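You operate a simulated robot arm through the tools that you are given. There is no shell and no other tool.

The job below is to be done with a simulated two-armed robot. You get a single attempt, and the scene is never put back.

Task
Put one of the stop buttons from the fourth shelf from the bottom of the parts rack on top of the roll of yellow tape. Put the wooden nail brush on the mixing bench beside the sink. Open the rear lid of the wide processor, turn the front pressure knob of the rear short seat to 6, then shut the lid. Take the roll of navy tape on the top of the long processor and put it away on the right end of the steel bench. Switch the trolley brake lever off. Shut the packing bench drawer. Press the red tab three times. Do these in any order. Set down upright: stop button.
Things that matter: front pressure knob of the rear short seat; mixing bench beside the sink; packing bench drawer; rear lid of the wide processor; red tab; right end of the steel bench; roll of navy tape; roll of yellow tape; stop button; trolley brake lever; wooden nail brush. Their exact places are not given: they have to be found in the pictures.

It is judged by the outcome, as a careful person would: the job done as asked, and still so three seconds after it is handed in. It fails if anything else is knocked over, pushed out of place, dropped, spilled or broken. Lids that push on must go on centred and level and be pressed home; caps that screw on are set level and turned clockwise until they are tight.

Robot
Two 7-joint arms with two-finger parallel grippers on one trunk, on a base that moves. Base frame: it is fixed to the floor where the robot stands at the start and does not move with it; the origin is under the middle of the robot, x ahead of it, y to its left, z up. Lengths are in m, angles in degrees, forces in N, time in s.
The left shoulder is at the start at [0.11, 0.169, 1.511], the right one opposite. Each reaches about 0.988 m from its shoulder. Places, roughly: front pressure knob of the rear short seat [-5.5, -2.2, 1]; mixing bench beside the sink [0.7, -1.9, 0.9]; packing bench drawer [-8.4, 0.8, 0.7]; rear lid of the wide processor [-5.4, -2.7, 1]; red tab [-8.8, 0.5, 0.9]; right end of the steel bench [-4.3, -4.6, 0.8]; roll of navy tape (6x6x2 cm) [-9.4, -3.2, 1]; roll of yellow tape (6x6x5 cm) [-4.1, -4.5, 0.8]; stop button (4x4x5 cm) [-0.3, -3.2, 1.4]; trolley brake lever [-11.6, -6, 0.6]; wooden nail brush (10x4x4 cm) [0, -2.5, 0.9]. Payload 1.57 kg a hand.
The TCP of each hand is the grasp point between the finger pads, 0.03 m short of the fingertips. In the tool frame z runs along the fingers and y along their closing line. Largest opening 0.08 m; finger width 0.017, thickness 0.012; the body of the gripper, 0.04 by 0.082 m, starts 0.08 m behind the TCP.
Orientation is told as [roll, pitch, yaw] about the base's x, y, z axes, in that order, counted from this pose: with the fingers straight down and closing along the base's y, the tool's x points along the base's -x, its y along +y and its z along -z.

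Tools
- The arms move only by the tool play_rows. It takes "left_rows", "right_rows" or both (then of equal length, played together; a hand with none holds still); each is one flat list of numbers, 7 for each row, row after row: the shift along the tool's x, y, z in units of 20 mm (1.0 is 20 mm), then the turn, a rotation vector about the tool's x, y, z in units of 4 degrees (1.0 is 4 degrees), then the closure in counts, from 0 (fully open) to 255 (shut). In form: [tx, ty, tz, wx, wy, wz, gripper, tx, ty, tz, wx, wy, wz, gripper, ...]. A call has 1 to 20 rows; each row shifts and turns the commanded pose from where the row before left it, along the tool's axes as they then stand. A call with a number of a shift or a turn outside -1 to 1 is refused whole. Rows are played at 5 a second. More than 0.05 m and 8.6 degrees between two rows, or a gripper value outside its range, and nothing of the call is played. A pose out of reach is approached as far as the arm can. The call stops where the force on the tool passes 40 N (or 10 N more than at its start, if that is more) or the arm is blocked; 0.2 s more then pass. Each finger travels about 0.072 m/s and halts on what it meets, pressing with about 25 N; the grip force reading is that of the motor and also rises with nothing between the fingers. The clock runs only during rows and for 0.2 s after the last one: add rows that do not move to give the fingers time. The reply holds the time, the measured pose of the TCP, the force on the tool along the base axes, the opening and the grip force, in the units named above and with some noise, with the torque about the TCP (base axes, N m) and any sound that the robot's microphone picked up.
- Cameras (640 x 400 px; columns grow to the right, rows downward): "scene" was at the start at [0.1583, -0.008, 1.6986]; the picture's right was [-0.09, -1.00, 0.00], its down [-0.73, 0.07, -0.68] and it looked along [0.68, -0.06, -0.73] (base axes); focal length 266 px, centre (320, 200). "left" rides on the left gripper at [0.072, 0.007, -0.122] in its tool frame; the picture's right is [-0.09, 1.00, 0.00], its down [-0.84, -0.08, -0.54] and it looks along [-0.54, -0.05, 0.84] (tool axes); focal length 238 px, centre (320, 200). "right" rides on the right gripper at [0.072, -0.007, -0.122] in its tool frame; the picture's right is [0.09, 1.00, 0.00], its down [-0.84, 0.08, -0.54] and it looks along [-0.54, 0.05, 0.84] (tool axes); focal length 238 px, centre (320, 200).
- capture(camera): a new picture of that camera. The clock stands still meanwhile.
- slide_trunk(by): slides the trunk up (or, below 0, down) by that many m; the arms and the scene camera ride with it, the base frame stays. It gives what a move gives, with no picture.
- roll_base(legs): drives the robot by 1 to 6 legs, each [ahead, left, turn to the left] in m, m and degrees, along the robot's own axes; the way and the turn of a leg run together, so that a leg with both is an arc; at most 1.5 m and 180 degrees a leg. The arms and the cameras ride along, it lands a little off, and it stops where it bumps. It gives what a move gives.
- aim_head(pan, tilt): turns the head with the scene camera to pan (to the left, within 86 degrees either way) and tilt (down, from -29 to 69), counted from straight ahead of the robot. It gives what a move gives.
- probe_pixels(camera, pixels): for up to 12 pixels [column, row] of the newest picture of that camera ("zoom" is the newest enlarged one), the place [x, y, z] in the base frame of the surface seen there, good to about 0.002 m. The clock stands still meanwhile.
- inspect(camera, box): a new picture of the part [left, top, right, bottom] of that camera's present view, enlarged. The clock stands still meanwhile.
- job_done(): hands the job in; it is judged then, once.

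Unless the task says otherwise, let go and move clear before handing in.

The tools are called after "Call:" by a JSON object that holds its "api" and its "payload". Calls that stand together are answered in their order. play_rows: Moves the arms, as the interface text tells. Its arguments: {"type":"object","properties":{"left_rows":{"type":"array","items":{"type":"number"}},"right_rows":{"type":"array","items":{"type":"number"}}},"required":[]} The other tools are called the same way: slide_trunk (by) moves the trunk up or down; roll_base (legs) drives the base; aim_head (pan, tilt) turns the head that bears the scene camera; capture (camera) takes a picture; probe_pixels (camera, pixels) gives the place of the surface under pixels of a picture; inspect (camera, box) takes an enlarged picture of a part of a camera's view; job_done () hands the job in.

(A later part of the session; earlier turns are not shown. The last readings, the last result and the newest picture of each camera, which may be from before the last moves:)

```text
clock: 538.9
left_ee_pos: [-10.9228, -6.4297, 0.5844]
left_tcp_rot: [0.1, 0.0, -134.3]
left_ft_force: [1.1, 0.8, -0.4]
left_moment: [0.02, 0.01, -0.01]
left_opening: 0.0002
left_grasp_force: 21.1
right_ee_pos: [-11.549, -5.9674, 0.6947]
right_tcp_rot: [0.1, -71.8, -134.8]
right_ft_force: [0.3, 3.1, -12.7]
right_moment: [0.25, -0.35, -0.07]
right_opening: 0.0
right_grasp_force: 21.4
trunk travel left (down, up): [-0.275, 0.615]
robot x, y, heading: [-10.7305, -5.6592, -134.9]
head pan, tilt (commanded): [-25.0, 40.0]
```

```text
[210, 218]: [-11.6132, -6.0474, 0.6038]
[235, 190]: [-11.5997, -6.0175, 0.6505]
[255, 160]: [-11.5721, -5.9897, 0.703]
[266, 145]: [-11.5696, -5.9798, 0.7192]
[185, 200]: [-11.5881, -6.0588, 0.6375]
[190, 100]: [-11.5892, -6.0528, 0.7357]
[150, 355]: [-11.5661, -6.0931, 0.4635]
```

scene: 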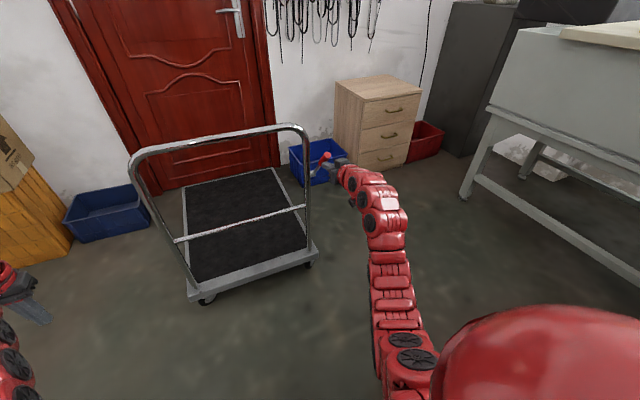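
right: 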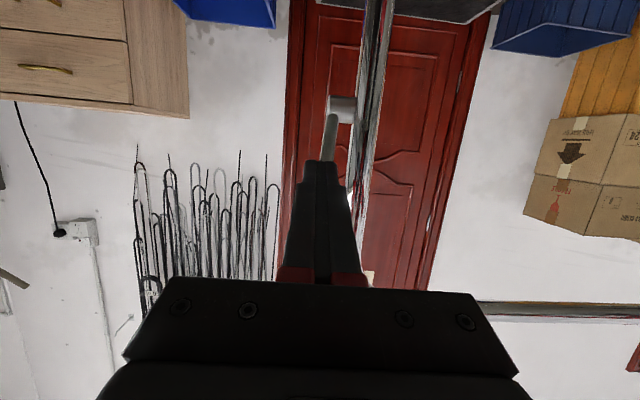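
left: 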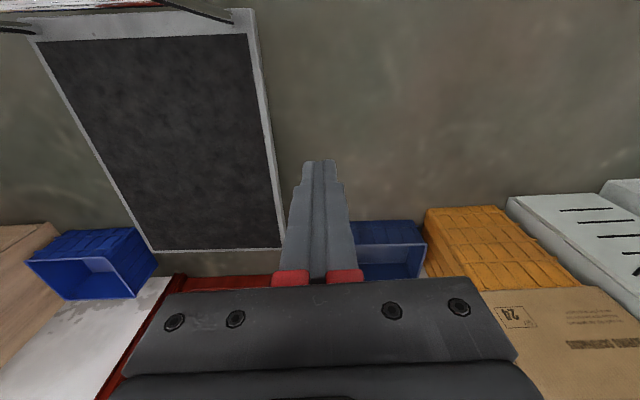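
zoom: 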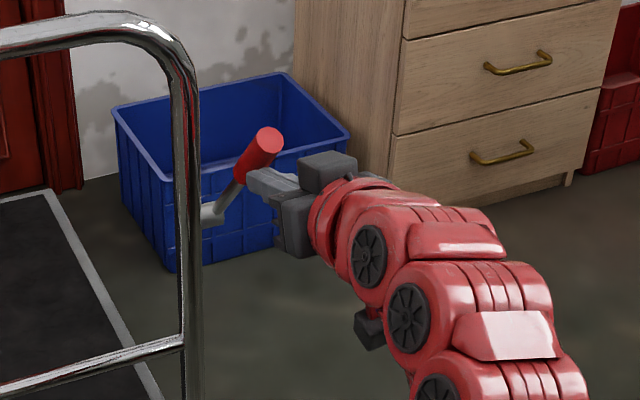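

The vertical force climbs to 13 N with the lever still at about 55°, so that's its upper stop: the brake lever is off. I'll lower the finger clear, withdraw, and re-check the trolley.

Call:
{"api": "play_rows", "payload": {"right_rows": [0.45, 0, 0.15, 0, 0, 0, 255, 0.5, 0, 0.16, 0, 0, 0, 255, 0.309, 0, -0.951, 0, 0, 0, 255, 0.309, 0, -0.951, 0, 0, 0, 255, 0.309, 0, -0.951, 0, 0, 0, 255, 0.309, 0, -0.951, 0, 0, 0, 255, 0.309, 0, -0.951, 0, 0, 0, 255]}}

Call:
{"api": "roll_base", "payload": {"legs": [[0, 0.05, 0], [-0.15, 0, 0]]}}

Call:
{"api": "capture", "payload": {"camera": "scene"}}

```text
clock: 540.5
left_ee_pos: [-10.922, -6.4291, 0.5856]
left_tcp_rot: [0.0, 0.0, -134.2]
left_ft_force: [-0.2, 0.0, 0.1]
left_moment: [0.0, 0.01, -0.01]
left_opening: 0.0
left_grasp_force: 21.7
right_ee_pos: [-11.4799, -5.8965, 0.6777]
right_tcp_rot: [-0.1, -72.0, -134.6]
right_ft_force: [-0.3, -0.2, -0.4]
right_moment: [0.03, -0.04, 0.0]
right_opening: 0.0
right_grasp_force: 21.2
trunk travel left (down, up): [-0.275, 0.615]
robot x, y, heading: [-10.7305, -5.6639, -135.0]
head pan, tilt (commanded): [-25.0, 40.0]
```

```text
clock: 542.4
left_ee_pos: [-10.7812, -6.3565, 0.5857]
left_tcp_rot: [-0.1, -0.1, -134.2]
left_ft_force: [-0.8, 1.1, -0.1]
left_moment: [-0.01, 0.0, 0.0]
left_opening: 0.0001
left_grasp_force: 21.5
right_ee_pos: [-11.3395, -5.8253, 0.6773]
right_tcp_rot: [0.1, -71.9, -134.8]
right_ft_force: [0.5, -0.2, 0.8]
right_moment: [-0.02, 0.01, 0.01]
right_opening: 0.0002
right_grasp_force: 21.2
trunk travel left (down, up): [-0.275, 0.615]
robot x, y, heading: [-10.5904, -5.5833, -134.7]
head pan, tilt (commanded): [-25.0, 40.0]
```

```text
taken
```

scene: 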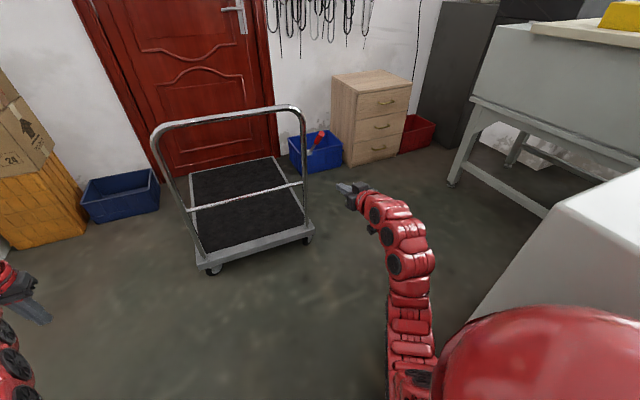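

Call:
{"api": "inspect", "payload": {"camera": "scene", "box": [140, 90, 350, 290]}}

Call:
{"api": "probe_pixels", "payload": {"camera": "scene", "pixels": [[230, 115], [160, 130], [298, 112], [245, 197], [195, 207], [300, 185], [200, 260], [250, 247], [307, 230], [321, 134], [309, 152]]}}

```text
2.00 times, centred on (245, 190) of scene
```

zoom: 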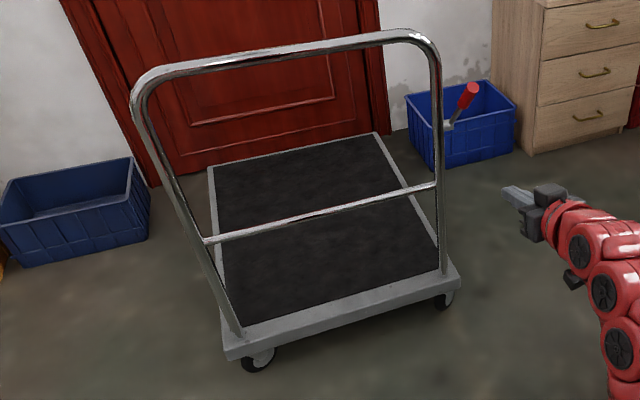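

```text
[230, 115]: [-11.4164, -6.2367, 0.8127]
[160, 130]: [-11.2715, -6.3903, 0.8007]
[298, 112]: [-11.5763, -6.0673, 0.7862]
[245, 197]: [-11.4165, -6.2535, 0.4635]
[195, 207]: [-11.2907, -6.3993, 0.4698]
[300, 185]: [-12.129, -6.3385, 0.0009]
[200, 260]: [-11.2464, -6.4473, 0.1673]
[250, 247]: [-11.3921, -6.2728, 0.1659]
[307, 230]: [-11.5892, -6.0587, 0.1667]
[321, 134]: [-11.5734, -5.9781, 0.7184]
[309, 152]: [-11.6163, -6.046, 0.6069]
```

The trolley stands within about 1–2 cm of its original place, lever up. Next the navy roll: I'll raise the trunk, sidestep into the aisle and back along it.

Call:
{"api": "slide_trunk", "payload": {"by": 0.4}}

Call:
{"api": "slide_trunk", "payload": {"by": 0.21}}

Call:
{"api": "roll_base", "payload": {"legs": [[0, 0.35, -0.3], [-1.2, 0, 0], [-1.05, 0, 0]]}}

Call:
{"api": "play_rows", "payload": {"right_rows": [0, 0, 0, 0, 0.97, 0, 0, 0, 0, 0, 0, 0.97, 0, 0, 0, 0, 0, 0, 0.97, 0, 0, 0, 0, 0, 0, 0.97, 0, 0, 0, 0, 0, 0, 0.97, 0, 0, 0, 0, 0, 0, 0.97, 0, 0, 0, 0, 0, 0, 0.97, 0, 0]}}

Call:
{"api": "aim_head", "payload": {"pan": -80, "tilt": 30}}

Call:
{"api": "capture", "payload": {"camera": "scene"}}

```text
clock: 546.2
left_ee_pos: [-10.7822, -6.3646, 0.9792]
left_tcp_rot: [-0.4, 0.3, -134.2]
left_ft_force: [-0.1, -0.8, 0.0]
left_moment: [0.0, 0.0, -0.02]
left_opening: 0.0
left_grasp_force: 21.4
right_ee_pos: [-11.339, -5.8325, 1.0751]
right_tcp_rot: [-1.1, -71.6, -133.7]
right_ft_force: [0.9, -0.8, 0.1]
right_moment: [0.01, -0.02, -0.03]
right_opening: 0.0
right_grasp_force: 21.3
trunk travel left (down, up): [-0.675, 0.215]
robot x, y, heading: [-10.5917, -5.5896, -135.3]
head pan, tilt (commanded): [-25.0, 40.0]
```

```text
clock: 548.5
left_ee_pos: [-10.7827, -6.3582, 1.1945]
left_tcp_rot: [0.0, 0.0, -134.3]
left_ft_force: [0.7, 0.2, -0.4]
left_moment: [0.02, 0.01, 0.02]
left_opening: 0.0
left_grasp_force: 21.0
right_ee_pos: [-11.3384, -5.826, 1.286]
right_tcp_rot: [-0.1, -71.9, -134.6]
right_ft_force: [-0.1, -0.4, 0.0]
right_moment: [-0.03, 0.03, -0.01]
right_opening: 0.0
right_grasp_force: 20.8
trunk travel left (down, up): [-0.885, 0.005]
robot x, y, heading: [-10.5903, -5.5907, -134.9]
head pan, tilt (commanded): [-25.0, 40.0]
```

```text
clock: 561.5
left_ee_pos: [-8.9195, -5.0016, 1.1952]
left_tcp_rot: [-0.1, 0.0, -133.3]
left_ft_force: [-0.5, -0.1, -0.9]
left_moment: [0.0, -0.02, -0.03]
left_opening: 0.0
left_grasp_force: 21.7
right_ee_pos: [-9.4876, -4.4796, 1.287]
right_tcp_rot: [-0.1, -71.8, -133.6]
right_ft_force: [0.3, -0.2, 0.4]
right_moment: [0.0, 0.04, -0.01]
right_opening: 0.0
right_grasp_force: 20.9
trunk travel left (down, up): [-0.885, 0.005]
robot x, y, heading: [-8.7398, -4.2297, -133.7]
head pan, tilt (commanded): [-25.0, 40.0]
```

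```text
clock: 563.1
left_ee_pos: [-8.9197, -5.002, 1.1955]
left_tcp_rot: [0.0, 0.0, -133.3]
left_ft_force: [-0.4, -0.2, 0.3]
left_moment: [0.0, 0.01, 0.01]
left_opening: 0.0
left_grasp_force: 21.1
right_ee_pos: [-9.4869, -4.4807, 1.2877]
right_tcp_rot: [0.0, -44.6, -133.8]
right_ft_force: [-0.1, -0.1, 0.2]
right_moment: [-0.02, 0.03, -0.02]
right_opening: 0.08
right_grasp_force: 0.0
trunk travel left (down, up): [-0.885, 0.005]
robot x, y, heading: [-8.7438, -4.2304, -133.9]
head pan, tilt (commanded): [-25.0, 40.0]
```

```text
clock: 564.4
left_ee_pos: [-8.9214, -5.0023, 1.1949]
left_tcp_rot: [-0.1, 0.1, -133.2]
left_ft_force: [0.6, 0.1, 0.2]
left_moment: [-0.02, -0.01, 0.03]
left_opening: 0.0
left_grasp_force: 21.2
right_ee_pos: [-9.4876, -4.4786, 1.2874]
right_tcp_rot: [0.0, -44.8, -133.6]
right_ft_force: [0.6, -0.1, 0.4]
right_moment: [-0.01, 0.01, 0.04]
right_opening: 0.0799
right_grasp_force: 0.1
trunk travel left (down, up): [-0.885, 0.005]
robot x, y, heading: [-8.7389, -4.2298, -134.0]
head pan, tilt (commanded): [-80.0, 30.0]
```

```text
taken
```

scene: 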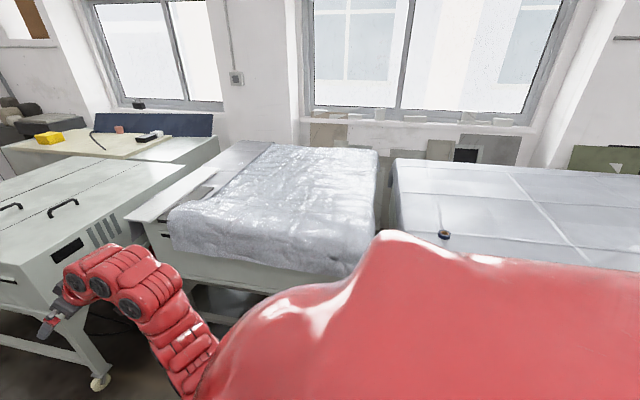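

The navy roll is at (443,235). I'll turn right to face the machine.

Call:
{"api": "roll_base", "payload": {"legs": [[0, 0, -91]]}}

Call:
{"api": "aim_head", "payload": {"pan": -10, "tilt": 35}}

Call:
{"api": "capture", "payload": {"camera": "scene"}}

```text
clock: 568.7
left_ee_pos: [-9.5084, -4.0319, 1.1944]
left_tcp_rot: [-0.1, -0.1, 135.2]
left_ft_force: [-0.2, -1.4, 0.2]
left_moment: [-0.03, 0.01, 0.04]
left_opening: 0.0
left_grasp_force: 21.3
right_ee_pos: [-8.9709, -3.4796, 1.2872]
right_tcp_rot: [0.0, -44.8, 134.8]
right_ft_force: [-0.5, 0.2, 0.3]
right_moment: [-0.01, 0.0, 0.0]
right_opening: 0.0799
right_grasp_force: 0.1
trunk travel left (down, up): [-0.885, 0.005]
robot x, y, heading: [-8.744, -4.2304, 134.5]
head pan, tilt (commanded): [-80.0, 30.0]
```

```text
clock: 570.1
left_ee_pos: [-9.5082, -4.0329, 1.1949]
left_tcp_rot: [-0.1, 0.0, 135.2]
left_ft_force: [-0.7, 0.4, 0.1]
left_moment: [-0.01, 0.0, 0.0]
left_opening: 0.0
left_grasp_force: 21.1
right_ee_pos: [-8.972, -3.479, 1.2874]
right_tcp_rot: [0.0, -44.7, 134.8]
right_ft_force: [0.5, -0.4, 0.9]
right_moment: [-0.01, 0.04, -0.03]
right_opening: 0.0798
right_grasp_force: 0.0
trunk travel left (down, up): [-0.885, 0.005]
robot x, y, heading: [-8.7454, -4.2291, 134.6]
head pan, tilt (commanded): [-10.0, 35.0]
```

```text
taken
```

scene: 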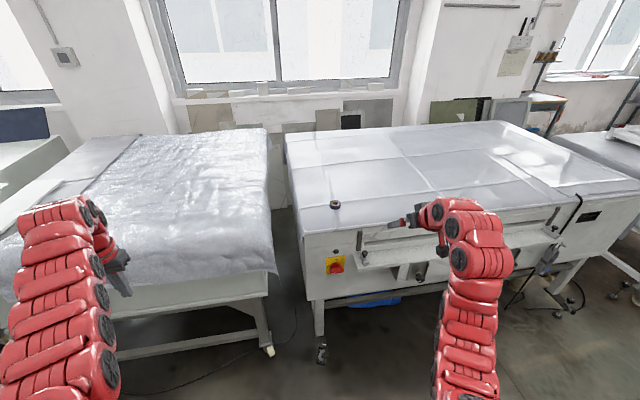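

The roll is at (335,204). I'll zoom and probe its exact place.

Call:
{"api": "inspect", "payload": {"camera": "scene", "box": [310, 185, 360, 220]}}

Call:
{"api": "probe_pixels", "payload": {"camera": "zoom", "pixels": [[320, 240], [270, 200], [380, 200], [320, 175], [320, 215], [325, 260], [320, 195], [200, 200], [320, 330]]}}

Call:
{"api": "probe_pixels", "payload": {"camera": "scene", "pixels": [[320, 245], [360, 225], [340, 262], [400, 255], [310, 230]]}}

```text
11.43 times, centred on (335, 202) of scene
```

zoom: 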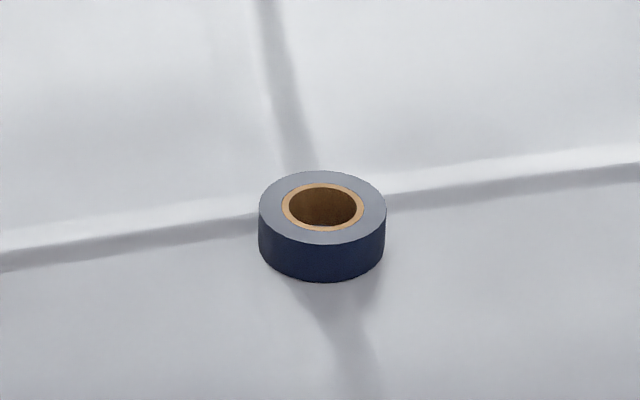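

```text
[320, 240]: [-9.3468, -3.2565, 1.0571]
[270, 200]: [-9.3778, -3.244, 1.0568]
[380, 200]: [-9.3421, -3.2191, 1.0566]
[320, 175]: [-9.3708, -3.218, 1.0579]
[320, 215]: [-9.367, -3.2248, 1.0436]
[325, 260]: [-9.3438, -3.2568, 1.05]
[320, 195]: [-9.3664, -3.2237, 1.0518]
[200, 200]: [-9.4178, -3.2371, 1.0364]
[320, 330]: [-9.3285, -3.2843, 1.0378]
```

```text
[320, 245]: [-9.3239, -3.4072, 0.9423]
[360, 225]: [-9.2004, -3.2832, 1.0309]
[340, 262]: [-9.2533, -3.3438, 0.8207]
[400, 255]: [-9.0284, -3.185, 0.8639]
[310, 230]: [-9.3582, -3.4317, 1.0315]
```

The roll's centre is (-9.3594,-3.2345), top 1.057 on a surface at 1.037. I'll step left 0.1 m and ahead 0.36 m so the right hand is just before and above it.

Call:
{"api": "roll_base", "payload": {"legs": [[0, 0.1, 0.4], [0.34, 0, 0]]}}

Call:
{"api": "capture", "payload": {"camera": "right"}}

Call:
{"api": "capture", "payload": {"camera": "scene"}}

```text
clock: 573.0
left_ee_pos: [-9.8201, -3.8743, 1.1966]
left_tcp_rot: [-0.1, -0.1, 135.7]
left_ft_force: [-0.4, -0.7, 0.7]
left_moment: [-0.04, 0.03, -0.02]
left_opening: 0.0
left_grasp_force: 21.0
right_ee_pos: [-9.2863, -3.3168, 1.2872]
right_tcp_rot: [0.0, -44.9, 135.3]
right_ft_force: [0.5, 0.5, 0.0]
right_moment: [0.05, 0.0, 0.01]
right_opening: 0.0802
right_grasp_force: 0.0
trunk travel left (down, up): [-0.885, 0.005]
robot x, y, heading: [-9.0532, -4.0656, 134.9]
head pan, tilt (commanded): [-10.0, 35.0]
```

```text
taken
```

right: 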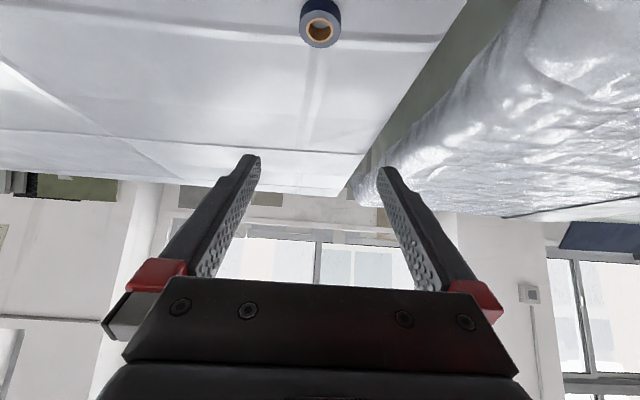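

```text
taken
```

scene: 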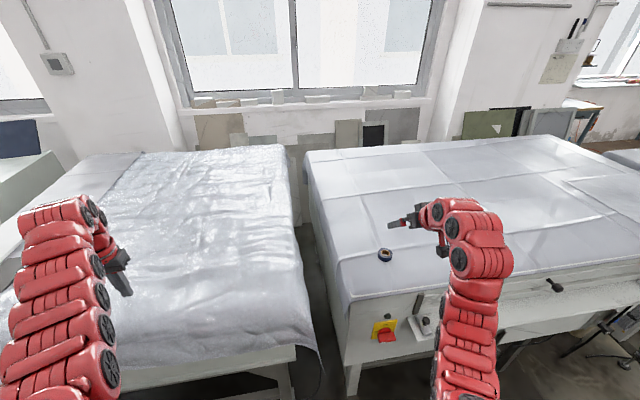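

I'll move the hand ahead 9.6 cm over the roll and down to 3 cm above grasp height, then check alignment.

Call:
{"api": "play_rows", "payload": {"right_rows": [-0.85, -0.09, 0.85, 0, 0, 0, 0, -0.85, -0.09, 0.85, 0, 0, 0, 0, -0.85, -0.09, 0.85, 0, 0, 0, 0, -0.85, -0.09, 0.85, 0, 0, 0, 0, 0.838, 0, 0.841, 0, 0, 0, 0, 0.838, 0, 0.841, 0, 0, 0, 0, 0.838, 0, 0.841, 0, 0, 0, 0, 0.838, 0, 0.841, 0, 0, 0, 0, 0.838, 0, 0.841, 0, 0, 0, 0, 0.838, 0, 0.841, 0, 0, 0, 0, 0.838, 0, 0.841, 0, 0, 0, 0, 0, 0, 0, 0, 0, 0, 0]}}

Call:
{"api": "capture", "payload": {"camera": "right"}}

Call:
{"api": "inspect", "payload": {"camera": "scene", "box": [340, 180, 460, 290]}}

```text
clock: 575.6
left_ee_pos: [-9.8208, -3.8746, 1.1955]
left_tcp_rot: [-0.1, 0.0, 135.8]
left_ft_force: [0.4, 0.2, -0.3]
left_moment: [-0.02, 0.0, 0.01]
left_opening: 0.0001
left_grasp_force: 21.4
right_ee_pos: [-9.3526, -3.2448, 1.1208]
right_tcp_rot: [0.0, -44.8, 135.3]
right_ft_force: [0.8, 0.3, -0.8]
right_moment: [0.02, 0.0, 0.02]
right_opening: 0.0803
right_grasp_force: 0.0
trunk travel left (down, up): [-0.885, 0.005]
robot x, y, heading: [-9.052, -4.0655, 135.3]
head pan, tilt (commanded): [-10.0, 35.0]
```

```text
taken
```

right: 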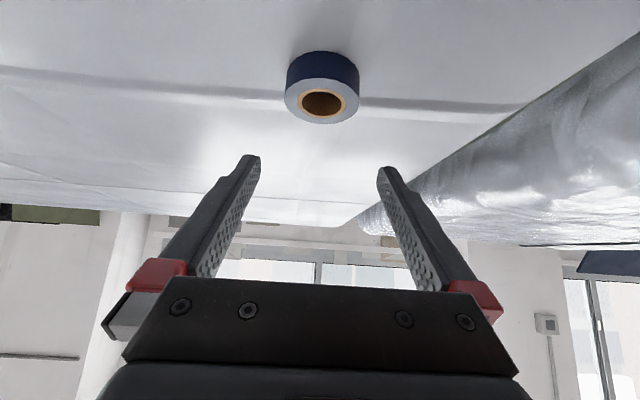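

```text
3.64 times, centred on (400, 235) of scene
```

zoom: 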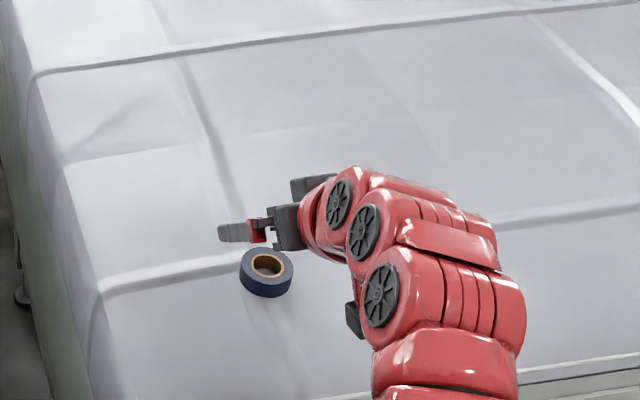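

The roll is centred between the fingers (322,90). I'll descend the last 5.4 cm and close.

Call:
{"api": "play_rows", "payload": {"right_rows": [0.633, 0, 0.635, 0, 0, 0, 0, 0.633, 0, 0.635, 0, 0, 0, 0, 0.633, 0, 0.635, 0, 0, 0, 0, 0, 0, 0, 0, 0, 0, 0]}}

Call:
{"api": "capture", "payload": {"camera": "right"}}

```text
clock: 576.6
left_ee_pos: [-9.8205, -3.8737, 1.1949]
left_tcp_rot: [-0.1, 0.0, 135.7]
left_ft_force: [0.2, -0.9, 0.5]
left_moment: [-0.04, 0.0, 0.02]
left_opening: 0.0
left_grasp_force: 21.7
right_ee_pos: [-9.3522, -3.2436, 1.0683]
right_tcp_rot: [0.1, -44.7, 135.3]
right_ft_force: [-0.5, 0.1, -0.1]
right_moment: [0.0, 0.02, 0.01]
right_opening: 0.08
right_grasp_force: 0.0
trunk travel left (down, up): [-0.885, 0.005]
robot x, y, heading: [-9.0526, -4.062, 135.2]
head pan, tilt (commanded): [-10.0, 35.0]
```

```text
taken
```

right: 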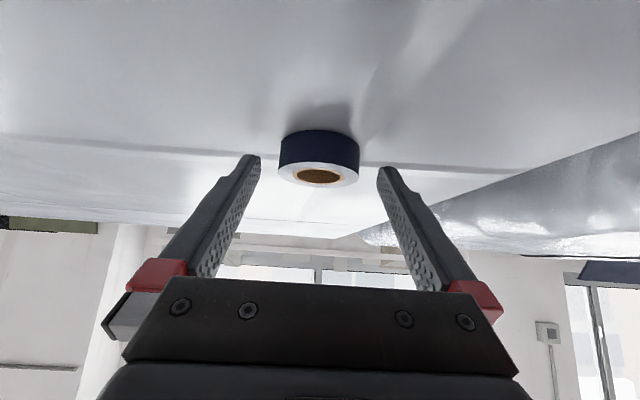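

The roll sits between the fingertips. I'll lower 3 mm more for a better hold and close.

Call:
{"api": "play_rows", "payload": {"right_rows": [0.09, 0, 0.09, 0, 0, 0, 0, 0, 0, 0, 0, 0, 0, 60, 0, 0, 0, 0, 0, 0, 120, 0, 0, 0, 0, 0, 0, 255, 0, 0, 0, 0, 0, 0, 255, 0, 0, 0, 0, 0, 0, 255]}}

Call:
{"api": "capture", "payload": {"camera": "right"}}

```text
clock: 578.0
left_ee_pos: [-9.8209, -3.8739, 1.1953]
left_tcp_rot: [-0.1, -0.1, 135.7]
left_ft_force: [-1.0, -0.9, -0.2]
left_moment: [0.01, -0.01, 0.02]
left_opening: 0.0
left_grasp_force: 21.5
right_ee_pos: [-9.3504, -3.2437, 1.0659]
right_tcp_rot: [0.0, -44.8, 135.3]
right_ft_force: [0.0, -0.1, 1.2]
right_moment: [0.01, 0.05, -0.02]
right_opening: 0.0497
right_grasp_force: 24.8
trunk travel left (down, up): [-0.885, 0.005]
robot x, y, heading: [-9.0527, -4.0633, 134.9]
head pan, tilt (commanded): [-10.0, 35.0]
```

```text
taken
```

right: 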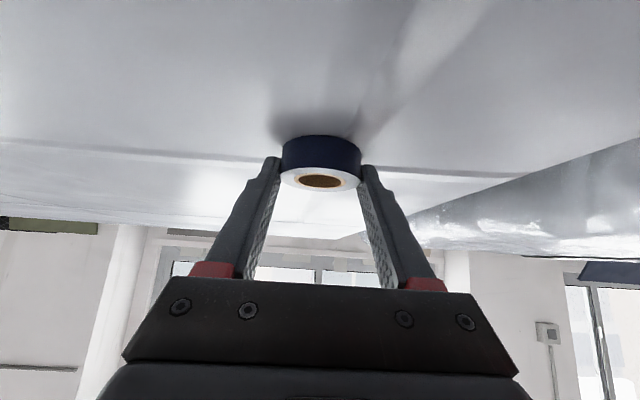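

The roll is gripped (49.7 mm, 25 N). I'll lift it 12 cm and check.

Call:
{"api": "play_rows", "payload": {"right_rows": [-0.35, 0, -0.35, 0, 0, 0, 255, -0.7, 0, -0.7, 0, 0, 0, 255, -0.7, 0, -0.7, 0, 0, 0, 255, -0.7, 0, -0.7, 0, 0, 0, 255, -0.7, 0, -0.7, 0, 0, 0, 255, -0.7, 0, -0.7, 0, 0, 0, 255, -0.7, 0, -0.7, 0, 0, 0, 255, 0, 0, 0, 0, 0, 0, 255]}}

Call:
{"api": "capture", "payload": {"camera": "right"}}

Call:
{"api": "capture", "payload": {"camera": "scene"}}

```text
clock: 579.8
left_ee_pos: [-9.8209, -3.8724, 1.1947]
left_tcp_rot: [-0.2, 0.0, 135.7]
left_ft_force: [-0.5, 0.6, -0.3]
left_moment: [-0.04, 0.01, 0.01]
left_opening: 0.0002
left_grasp_force: 21.3
right_ee_pos: [-9.3521, -3.2436, 1.1931]
right_tcp_rot: [0.0, -44.7, 135.3]
right_ft_force: [0.4, -0.3, -0.3]
right_moment: [0.02, -0.04, 0.0]
right_opening: 0.0498
right_grasp_force: 25.1
trunk travel left (down, up): [-0.885, 0.005]
robot x, y, heading: [-9.0532, -4.065, 135.1]
head pan, tilt (commanded): [-10.0, 35.0]
```

```text
taken
```

right: 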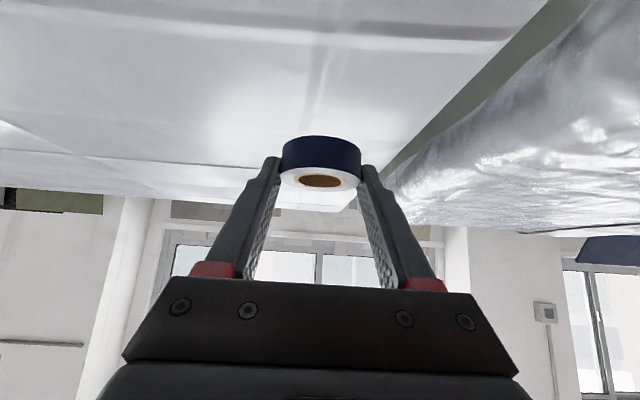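

```text
taken
```

scene: 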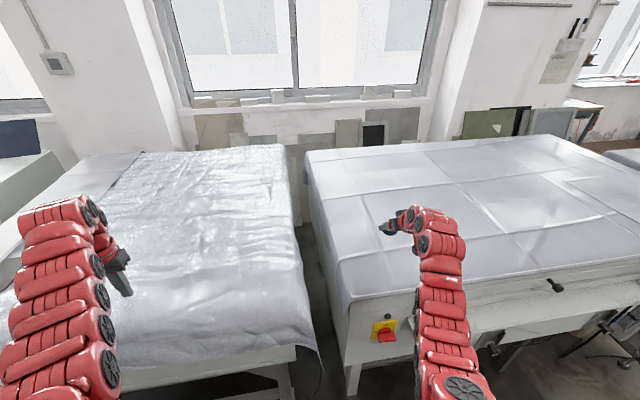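

The roll is held level; its foot is 29 mm below the TCP. I'll carry it back by the known way: back off, turn, and drive along the aisle.

Call:
{"api": "roll_base", "payload": {"legs": [[-0.3, 0, 0], [0, 0, -90], [1.4, 0, 0], [1.4, 0, 0], [1.4, 0, 0]]}}

Call:
{"api": "aim_head", "payload": {"pan": 0, "tilt": 30}}

Call:
{"api": "capture", "payload": {"camera": "scene"}}

```text
clock: 605.5
left_ee_pos: [-5.4757, -0.7466, 1.1953]
left_tcp_rot: [-0.1, 0.0, 42.2]
left_ft_force: [-0.5, 1.5, 0.2]
left_moment: [0.02, 0.0, -0.01]
left_opening: 0.0
left_grasp_force: 21.4
right_ee_pos: [-4.8756, -1.2508, 1.1927]
right_tcp_rot: [0.0, -44.8, 41.9]
right_ft_force: [0.5, 0.4, -0.3]
right_moment: [0.0, 0.02, -0.03]
right_opening: 0.0497
right_grasp_force: 25.0
trunk travel left (down, up): [-0.885, 0.005]
robot x, y, heading: [-5.712, -1.5023, 41.3]
head pan, tilt (commanded): [-10.0, 35.0]
```

```text
clock: 606.2
left_ee_pos: [-5.4745, -0.7457, 1.1946]
left_tcp_rot: [-0.1, 0.0, 42.2]
left_ft_force: [0.4, 0.1, 0.2]
left_moment: [0.02, -0.01, 0.02]
left_opening: 0.0
left_grasp_force: 21.3
right_ee_pos: [-4.8748, -1.252, 1.1923]
right_tcp_rot: [0.0, -44.8, 41.8]
right_ft_force: [0.2, 0.3, -1.3]
right_moment: [-0.02, 0.01, -0.01]
right_opening: 0.0498
right_grasp_force: 24.7
trunk travel left (down, up): [-0.885, 0.005]
robot x, y, heading: [-5.7147, -1.4954, 41.4]
head pan, tilt (commanded): [0.0, 30.0]
```

```text
taken
```

scene: 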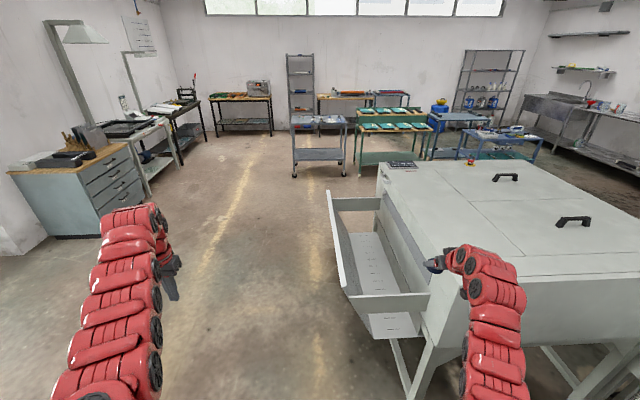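

I drifted a little toward the machines (v≈2.98, heading 41°); the short processor's tray is at (385,265). I'll shift left 0.4 m, correct the heading, and go on.

Call:
{"api": "roll_base", "payload": {"legs": [[0, 0.4, 3.5], [1.3, 0, 0], [1.2, 0, 0]]}}

Call:
{"api": "aim_head", "payload": {"pan": -60, "tilt": 30}}

Call:
{"api": "capture", "payload": {"camera": "scene"}}

```text
clock: 620.4
left_ee_pos: [-4.0737, 1.3392, 1.195]
left_tcp_rot: [-0.1, 0.0, 46.8]
left_ft_force: [-0.5, -0.1, -0.2]
left_moment: [0.02, 0.02, 0.01]
left_opening: 0.0
left_grasp_force: 21.4
right_ee_pos: [-3.4346, 0.8838, 1.1923]
right_tcp_rot: [0.0, -44.8, 46.5]
right_ft_force: [0.0, -0.3, -0.4]
right_moment: [-0.02, -0.01, 0.03]
right_opening: 0.0494
right_grasp_force: 24.7
trunk travel left (down, up): [-0.885, 0.005]
robot x, y, heading: [-4.2495, 0.5636, 46.2]
head pan, tilt (commanded): [0.0, 30.0]
```

```text
clock: 621.7
left_ee_pos: [-4.0732, 1.3386, 1.1944]
left_tcp_rot: [-0.1, 0.0, 46.8]
left_ft_force: [-0.1, 0.5, 0.1]
left_moment: [0.0, 0.0, 0.0]
left_opening: 0.0
left_grasp_force: 21.4
right_ee_pos: [-3.4331, 0.8832, 1.1921]
right_tcp_rot: [0.0, -44.8, 46.5]
right_ft_force: [-0.7, -0.5, 0.7]
right_moment: [0.0, -0.02, 0.02]
right_opening: 0.0494
right_grasp_force: 25.5
trunk travel left (down, up): [-0.885, 0.005]
robot x, y, heading: [-4.2506, 0.5668, 46.5]
head pan, tilt (commanded): [-60.0, 30.0]
```

```text
taken
```

scene: 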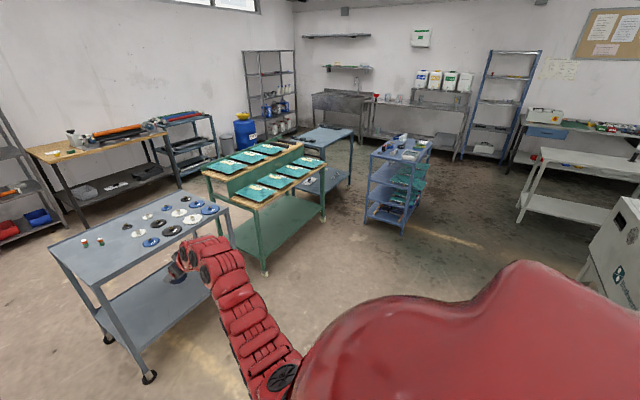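

I'm at u≈2.6, v≈3.4. I'll turn right to face the bench wall and drive down the clear lane between the short processor and the tables.

Call:
{"api": "roll_base", "payload": {"legs": [[0, 0, -91.5]]}}

Call:
{"api": "aim_head", "payload": {"pan": 0, "tilt": 30}}

Call:
{"api": "capture", "payload": {"camera": "scene"}}

```text
clock: 626.0
left_ee_pos: [-3.4833, 0.3638, 1.1957]
left_tcp_rot: [0.0, 0.0, -45.0]
left_ft_force: [-0.8, -0.2, -0.4]
left_moment: [-0.01, -0.02, 0.02]
left_opening: 0.0
left_grasp_force: 21.5
right_ee_pos: [-3.9606, -0.2591, 1.1925]
right_tcp_rot: [0.0, -44.8, -45.6]
right_ft_force: [0.2, 0.3, 0.1]
right_moment: [-0.02, 0.03, -0.04]
right_opening: 0.0494
right_grasp_force: 25.0
trunk travel left (down, up): [-0.885, 0.005]
robot x, y, heading: [-4.2471, 0.5695, -45.8]
head pan, tilt (commanded): [-60.0, 30.0]
```

```text
clock: 627.3
left_ee_pos: [-3.4835, 0.3654, 1.1941]
left_tcp_rot: [-0.1, 0.1, -45.1]
left_ft_force: [0.1, 0.6, 0.2]
left_moment: [0.0, -0.05, -0.02]
left_opening: 0.0002
left_grasp_force: 21.1
right_ee_pos: [-3.961, -0.258, 1.1914]
right_tcp_rot: [0.0, -44.6, -45.5]
right_ft_force: [-1.2, -0.1, -0.9]
right_moment: [-0.01, -0.01, 0.01]
right_opening: 0.0493
right_grasp_force: 25.0
trunk travel left (down, up): [-0.885, 0.005]
robot x, y, heading: [-4.2487, 0.5678, -45.8]
head pan, tilt (commanded): [0.0, 30.0]
```

```text
taken
```

scene: 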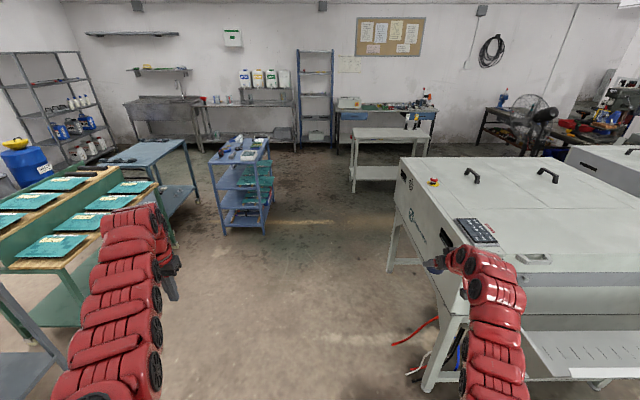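

The lane ahead (columns 275–390) is clear. I'll drive 4.4 m ahead, then turn right into the corridor toward the steel bench.

Call:
{"api": "roll_base", "payload": {"legs": [[1.5, 0, 0], [1.5, 0, 0], [1.4, 0, 0], [0, 0, -90]]}}

Call:
{"api": "aim_head", "payload": {"pan": 0, "tilt": 30}}

Call:
{"api": "capture", "payload": {"camera": "scene"}}

```text
clock: 652.0
left_ee_pos: [-1.4246, -3.3205, 1.1949]
left_tcp_rot: [-0.1, -0.1, -136.1]
left_ft_force: [-0.5, -0.9, -0.4]
left_moment: [0.01, 0.0, -0.01]
left_opening: 0.0001
left_grasp_force: 21.6
right_ee_pos: [-2.0388, -2.8318, 1.1926]
right_tcp_rot: [0.0, -44.8, -136.4]
right_ft_force: [-0.4, 0.7, -0.9]
right_moment: [0.02, 0.01, 0.0]
right_opening: 0.0495
right_grasp_force: 25.0
trunk travel left (down, up): [-0.885, 0.005]
robot x, y, heading: [-1.2068, -2.5602, -137.0]
head pan, tilt (commanded): [0.0, 30.0]
```

```text
clock: 652.6
left_ee_pos: [-1.4245, -3.3204, 1.1949]
left_tcp_rot: [0.0, 0.0, -136.1]
left_ft_force: [-0.1, 0.2, -0.5]
left_moment: [-0.01, 0.0, -0.02]
left_opening: 0.0
left_grasp_force: 21.1
right_ee_pos: [-2.0402, -2.8326, 1.1913]
right_tcp_rot: [0.0, -44.7, -136.5]
right_ft_force: [0.1, 0.3, -0.7]
right_moment: [0.01, -0.02, 0.07]
right_opening: 0.0498
right_grasp_force: 25.0
trunk travel left (down, up): [-0.885, 0.005]
robot x, y, heading: [-1.2047, -2.5576, -136.4]
head pan, tilt (commanded): [0.0, 30.0]
```

```text
taken
```

scene: 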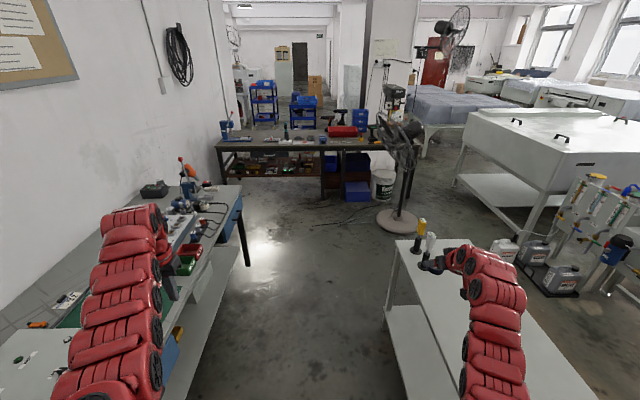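

The corridor is as before. I'll straighten up and drive ahead 2.4 m toward the bench.

Call:
{"api": "roll_base", "payload": {"legs": [[0, 0.04, 1.4], [1.3, 0, 0], [1.1, 0, 0]]}}

Call:
{"api": "aim_head", "payload": {"pan": -20, "tilt": 42}}

Call:
{"api": "capture", "payload": {"camera": "scene"}}

```text
clock: 664.9
left_ee_pos: [-3.1038, -5.0424, 1.1952]
left_tcp_rot: [-0.1, 0.0, -135.4]
left_ft_force: [0.2, -0.6, 0.0]
left_moment: [0.03, 0.0, 0.01]
left_opening: 0.0
left_grasp_force: 21.4
right_ee_pos: [-3.7263, -4.5621, 1.1927]
right_tcp_rot: [0.0, -44.8, -135.7]
right_ft_force: [-0.2, -0.2, -0.9]
right_moment: [-0.01, 0.0, 0.01]
right_opening: 0.0496
right_grasp_force: 24.7
trunk travel left (down, up): [-0.885, 0.005]
robot x, y, heading: [-2.9017, -4.2828, -136.1]
head pan, tilt (commanded): [0.0, 30.0]
```

```text
clock: 665.8
left_ee_pos: [-3.1039, -5.0438, 1.1946]
left_tcp_rot: [-0.1, 0.0, -135.3]
left_ft_force: [0.4, -0.8, 0.1]
left_moment: [0.0, -0.01, 0.01]
left_opening: 0.0
left_grasp_force: 21.6
right_ee_pos: [-3.7254, -4.5633, 1.1929]
right_tcp_rot: [0.1, -44.8, -135.7]
right_ft_force: [0.7, -0.1, -0.7]
right_moment: [0.07, 0.03, 0.0]
right_opening: 0.0497
right_grasp_force: 24.9
trunk travel left (down, up): [-0.885, 0.005]
robot x, y, heading: [-2.8986, -4.2827, -136.0]
head pan, tilt (commanded): [-20.0, 42.0]
```

```text
taken
```

scene: 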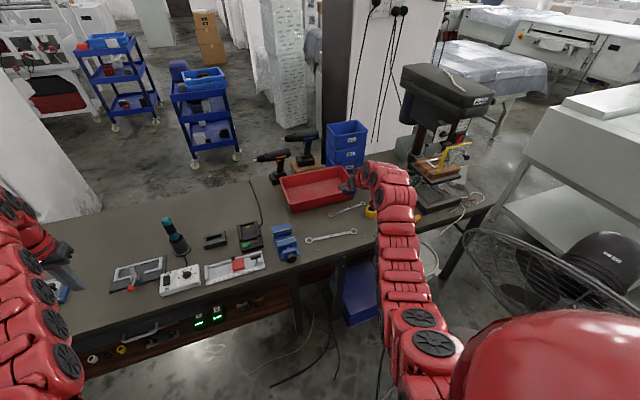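

I'm at u≈5.08. I'll go ahead 0.4 m and turn right 25°, as before, then study the free spot on the bench's right end.

Call:
{"api": "roll_base", "payload": {"legs": [[0.4, 0, 1], [0, 0, -25]]}}

Call:
{"api": "aim_head", "payload": {"pan": -12, "tilt": 48}}

Call:
{"api": "capture", "payload": {"camera": "scene"}}

Call:
{"api": "capture", "payload": {"camera": "right"}}

```text
clock: 669.6
left_ee_pos: [-3.6862, -5.1724, 1.1935]
left_tcp_rot: [-0.1, 0.0, -159.6]
left_ft_force: [0.9, -0.4, 0.3]
left_moment: [0.01, 0.02, 0.0]
left_opening: 0.0
left_grasp_force: 21.1
right_ee_pos: [-4.055, -4.4776, 1.1926]
right_tcp_rot: [0.0, -44.7, -160.0]
right_ft_force: [-1.0, -1.0, 0.0]
right_moment: [0.0, -0.01, -0.04]
right_opening: 0.0496
right_grasp_force: 25.1
trunk travel left (down, up): [-0.885, 0.005]
robot x, y, heading: [-3.1873, -4.5554, -160.4]
head pan, tilt (commanded): [-20.0, 42.0]
```

```text
clock: 670.2
left_ee_pos: [-3.6875, -5.1711, 1.1953]
left_tcp_rot: [-0.1, 0.1, -159.5]
left_ft_force: [-0.6, 0.5, -0.4]
left_moment: [-0.01, 0.03, -0.02]
left_opening: 0.0
left_grasp_force: 21.3
right_ee_pos: [-4.0558, -4.4775, 1.1918]
right_tcp_rot: [0.0, -44.7, -160.1]
right_ft_force: [0.6, 0.2, -0.1]
right_moment: [-0.03, -0.01, -0.01]
right_opening: 0.0496
right_grasp_force: 24.9
trunk travel left (down, up): [-0.885, 0.005]
robot x, y, heading: [-3.1851, -4.559, -160.2]
head pan, tilt (commanded): [-12.0, 48.0]
```

```text
taken
```

scene: 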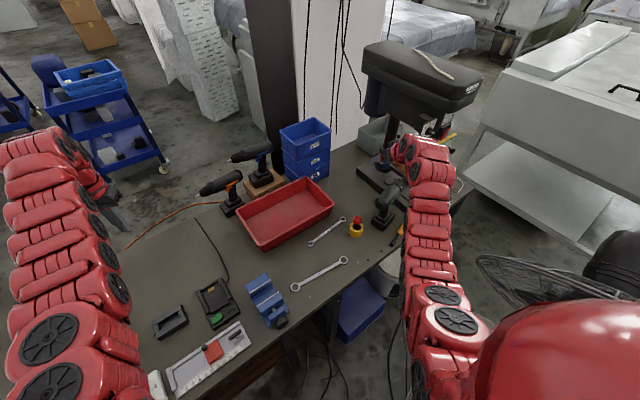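

```text
taken
```

right: 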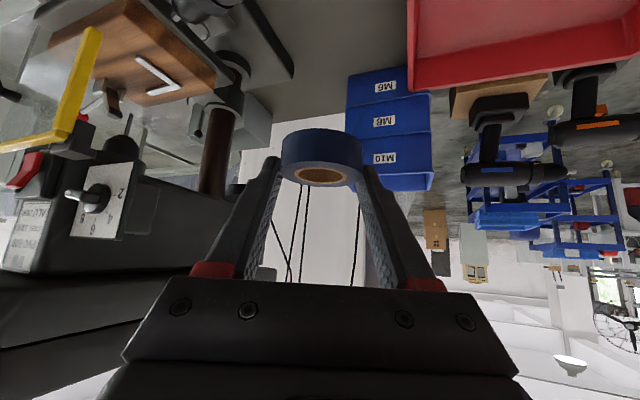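

The button still stands on the yellow roll (356,225). I'll zoom on the bench's right end and probe the free area.

Call:
{"api": "inspect", "payload": {"camera": "scene", "box": [300, 130, 420, 260]}}

Call:
{"api": "probe_pixels", "payload": {"camera": "zoom", "pixels": [[320, 150], [300, 180], [340, 180], [280, 120], [350, 130], [240, 190], [310, 220], [370, 190], [390, 215], [250, 140], [330, 100], [300, 80]]}}

```text
3.08 times, centred on (360, 195) of scene
```

zoom: 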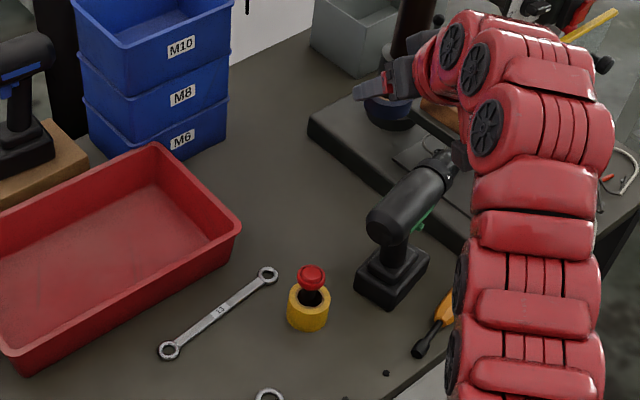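

```text
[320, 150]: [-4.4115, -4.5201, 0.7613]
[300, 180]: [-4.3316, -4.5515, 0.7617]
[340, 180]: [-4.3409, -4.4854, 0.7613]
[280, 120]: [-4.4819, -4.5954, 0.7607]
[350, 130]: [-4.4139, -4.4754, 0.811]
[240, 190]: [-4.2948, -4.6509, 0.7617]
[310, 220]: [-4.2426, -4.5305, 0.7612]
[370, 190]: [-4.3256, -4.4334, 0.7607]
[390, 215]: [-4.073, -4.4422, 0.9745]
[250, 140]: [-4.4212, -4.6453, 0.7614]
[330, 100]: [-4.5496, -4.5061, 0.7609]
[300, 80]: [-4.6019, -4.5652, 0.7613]
```

The spot around (-4.22,-4.575), between bins, drill press, drill and the yellow roll, is free and near the named place. I'll probe the neighbours' edges to plan the hand's approach from the left.

Call:
{"api": "probe_pixels", "payload": {"camera": "zoom", "pixels": [[225, 135], [190, 158], [440, 165], [370, 205], [360, 270], [310, 130], [460, 230], [312, 272], [238, 225], [330, 240], [280, 205], [262, 165]]}}

Call:
{"api": "roll_base", "payload": {"legs": [[0, 0, 10], [0.05, -0.1, 0]]}}

Call:
{"api": "play_rows", "payload": {"right_rows": [0, 0, 0, 0.66, 0, 0.667, 255, 0, 0, 0, 0.66, 0, 0.667, 255, 0, 0, 0, 0.66, 0, 0.667, 255, 0, 0, 0, 0.66, 0, 0.667, 255, 0, 0, 0, 0.66, 0, 0.667, 255, 0, 0, 0, 0.66, 0, 0.667, 255, 0, 0, 0, 0.66, 0, 0.667, 255, 0, 0, 0, 0.66, 0, 0.667, 255, 0, 0, 0, 0.66, 0, 0.667, 255, 0, 0, 0, 0.66, 0, 0.667, 255, 0, 0, 0, 0.66, 0, 0.667, 255, 0, 0, 0, 0.66, 0, 0.667, 255]}}

Call:
{"api": "capture", "payload": {"camera": "scene"}}

Call:
{"api": "capture", "payload": {"camera": "right"}}

```text
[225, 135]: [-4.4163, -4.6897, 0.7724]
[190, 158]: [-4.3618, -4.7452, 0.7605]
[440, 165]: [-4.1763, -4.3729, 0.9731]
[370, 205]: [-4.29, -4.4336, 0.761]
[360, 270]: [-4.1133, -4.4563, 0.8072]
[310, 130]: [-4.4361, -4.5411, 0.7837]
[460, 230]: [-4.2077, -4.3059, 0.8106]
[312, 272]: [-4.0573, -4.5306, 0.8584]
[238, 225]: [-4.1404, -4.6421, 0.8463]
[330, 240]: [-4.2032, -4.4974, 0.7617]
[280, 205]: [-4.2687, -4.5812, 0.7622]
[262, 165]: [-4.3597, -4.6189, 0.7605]
```

```text
clock: 672.1
left_ee_pos: [-3.6615, -5.1912, 1.1941]
left_tcp_rot: [-0.1, 0.0, -149.5]
left_ft_force: [0.1, -0.7, 0.1]
left_moment: [-0.01, 0.01, 0.0]
left_opening: 0.0
left_grasp_force: 20.8
right_ee_pos: [-4.1451, -4.5728, 1.1938]
right_tcp_rot: [-0.2, -44.8, -149.9]
right_ft_force: [-0.6, 0.6, 0.1]
right_moment: [0.0, 0.0, -0.05]
right_opening: 0.0496
right_grasp_force: 24.9
trunk travel left (down, up): [-0.885, 0.005]
robot x, y, heading: [-3.275, -4.5019, -150.3]
head pan, tilt (commanded): [-12.0, 48.0]
```

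```text
clock: 674.7
left_ee_pos: [-3.6628, -5.1897, 1.195]
left_tcp_rot: [-0.1, 0.2, -149.4]
left_ft_force: [0.2, -1.2, 0.3]
left_moment: [0.0, 0.0, 0.02]
left_opening: 0.0
left_grasp_force: 21.5
right_ee_pos: [-4.1473, -4.5717, 1.1922]
right_tcp_rot: [0.0, -44.8, 164.8]
right_ft_force: [0.0, 0.1, -0.8]
right_moment: [0.0, -0.01, 0.03]
right_opening: 0.0496
right_grasp_force: 25.3
trunk travel left (down, up): [-0.885, 0.005]
robot x, y, heading: [-3.2761, -4.4964, -150.2]
head pan, tilt (commanded): [-12.0, 48.0]
```

```text
taken
```

scene: 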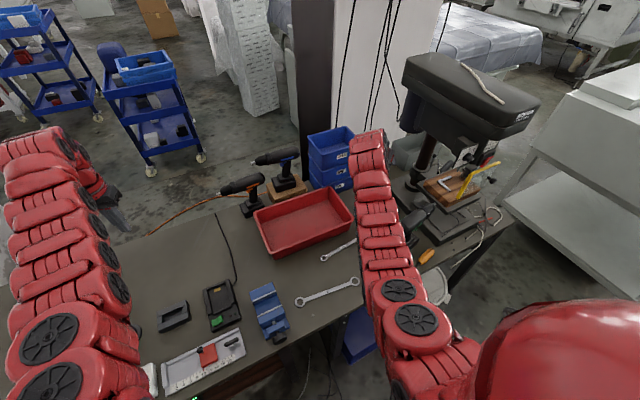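

```text
taken
```

right: 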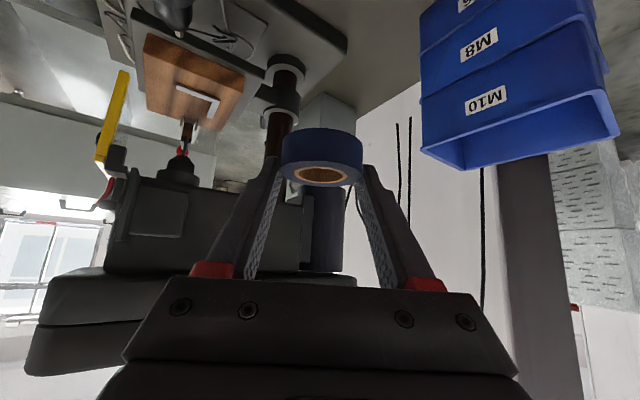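

The bins are at u≥6.44 and the red tray's corner at (6.21,-0.355). A spot at u≈6.25, v≈-0.20 with the hand pointing about 43° clears the button, tray and drill. I'll nudge the base and set that hand direction.

Call:
{"api": "roll_base", "payload": {"legs": [[0.035, -0.045, 0]]}}

Call:
{"api": "play_rows", "payload": {"right_rows": [0, 0, 0, -0.6, 0, -0.605, 255, 0, 0, 0, -0.6, 0, -0.605, 255, 0, 0, 0, -0.6, 0, -0.605, 255, 0, 0, 0, -0.6, 0, -0.605, 255, 0, 0, 0, -0.6, 0, -0.605, 255]}}

Call:
{"api": "capture", "payload": {"camera": "right"}}

```text
clock: 675.7
left_ee_pos: [-3.7094, -5.1714, 1.1956]
left_tcp_rot: [-0.3, -0.1, -149.3]
left_ft_force: [0.1, -0.5, 0.7]
left_moment: [0.05, 0.05, 0.02]
left_opening: 0.0
left_grasp_force: 21.4
right_ee_pos: [-4.1946, -4.5529, 1.1953]
right_tcp_rot: [0.1, -45.0, 165.0]
right_ft_force: [0.7, -0.7, 0.9]
right_moment: [0.04, 0.01, -0.01]
right_opening: 0.0496
right_grasp_force: 24.8
trunk travel left (down, up): [-0.885, 0.005]
robot x, y, heading: [-3.3293, -4.4761, -150.3]
head pan, tilt (commanded): [-12.0, 48.0]
```

```text
clock: 676.9
left_ee_pos: [-3.7133, -5.1705, 1.1963]
left_tcp_rot: [-0.2, 0.2, -149.3]
left_ft_force: [-0.6, -0.5, 0.2]
left_moment: [0.0, 0.03, 0.03]
left_opening: 0.0001
left_grasp_force: 21.7
right_ee_pos: [-4.1971, -4.5514, 1.1926]
right_tcp_rot: [0.1, -44.8, -177.8]
right_ft_force: [0.5, 0.1, -1.1]
right_moment: [0.02, 0.01, 0.02]
right_opening: 0.0493
right_grasp_force: 24.7
trunk travel left (down, up): [-0.885, 0.005]
robot x, y, heading: [-3.3301, -4.4795, -150.0]
head pan, tilt (commanded): [-12.0, 48.0]
```

```text
taken
```

right: 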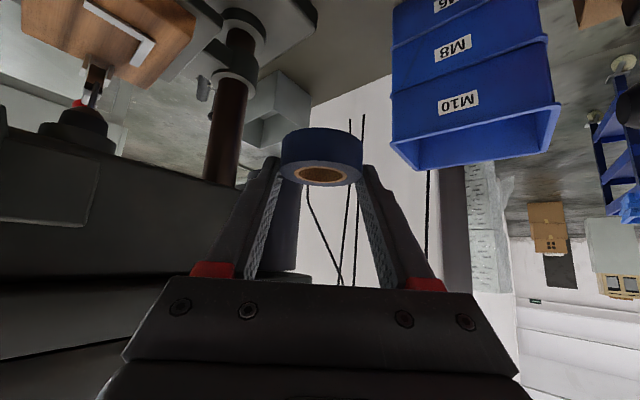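

The hand points 43° now, the roll level. I'll lower the trunk 0.2 m, then shift the roll over the free spot.

Call:
{"api": "slide_trunk", "payload": {"by": -0.2}}

Call:
{"api": "play_rows", "payload": {"right_rows": [-0.6, 0.08, 0.6, 0, 0, 0, 255, -0.6, 0.08, 0.6, 0, 0, 0, 255, -0.6, 0.08, 0.6, 0, 0, 0, 255, -0.6, 0.07, 0.6, 0, 0, 0, 255, 0, 0, 0, 0, 0, 0, 255]}}

Call:
{"api": "capture", "payload": {"camera": "right"}}

Call:
{"api": "capture", "payload": {"camera": "scene"}}

```text
clock: 679.1
left_ee_pos: [-3.7128, -5.1698, 0.9948]
left_tcp_rot: [-0.1, 0.0, -149.4]
left_ft_force: [-0.5, -0.1, 1.0]
left_moment: [0.03, 0.04, 0.0]
left_opening: 0.0001
left_grasp_force: 21.1
right_ee_pos: [-4.1982, -4.5524, 0.9918]
right_tcp_rot: [0.1, -44.7, -177.9]
right_ft_force: [-0.6, 0.2, -0.6]
right_moment: [-0.04, -0.03, 0.04]
right_opening: 0.0496
right_grasp_force: 24.8
trunk travel left (down, up): [-0.685, 0.205]
robot x, y, heading: [-3.329, -4.4819, -150.3]
head pan, tilt (commanded): [-12.0, 48.0]
```

```text
clock: 680.3
left_ee_pos: [-3.7127, -5.1701, 0.9956]
left_tcp_rot: [-0.1, 0.1, -149.5]
left_ft_force: [0.5, -0.1, 0.0]
left_moment: [0.0, 0.0, -0.01]
left_opening: 0.0003
left_grasp_force: 21.7
right_ee_pos: [-4.2658, -4.5609, 0.9924]
right_tcp_rot: [0.2, -44.8, -178.0]
right_ft_force: [0.3, -0.1, -0.2]
right_moment: [-0.04, -0.01, -0.02]
right_opening: 0.0496
right_grasp_force: 25.6
trunk travel left (down, up): [-0.685, 0.205]
robot x, y, heading: [-3.3258, -4.4769, -150.2]
head pan, tilt (commanded): [-12.0, 48.0]
```

```text
taken
```

right: 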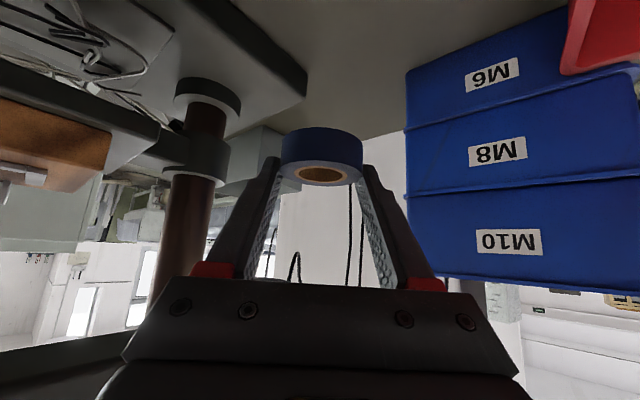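

```text
taken
```

scene: 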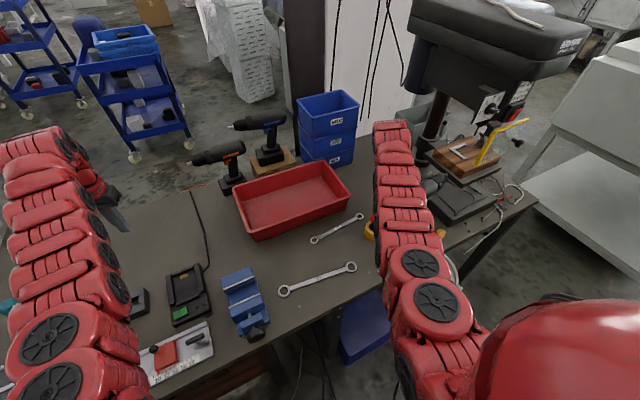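

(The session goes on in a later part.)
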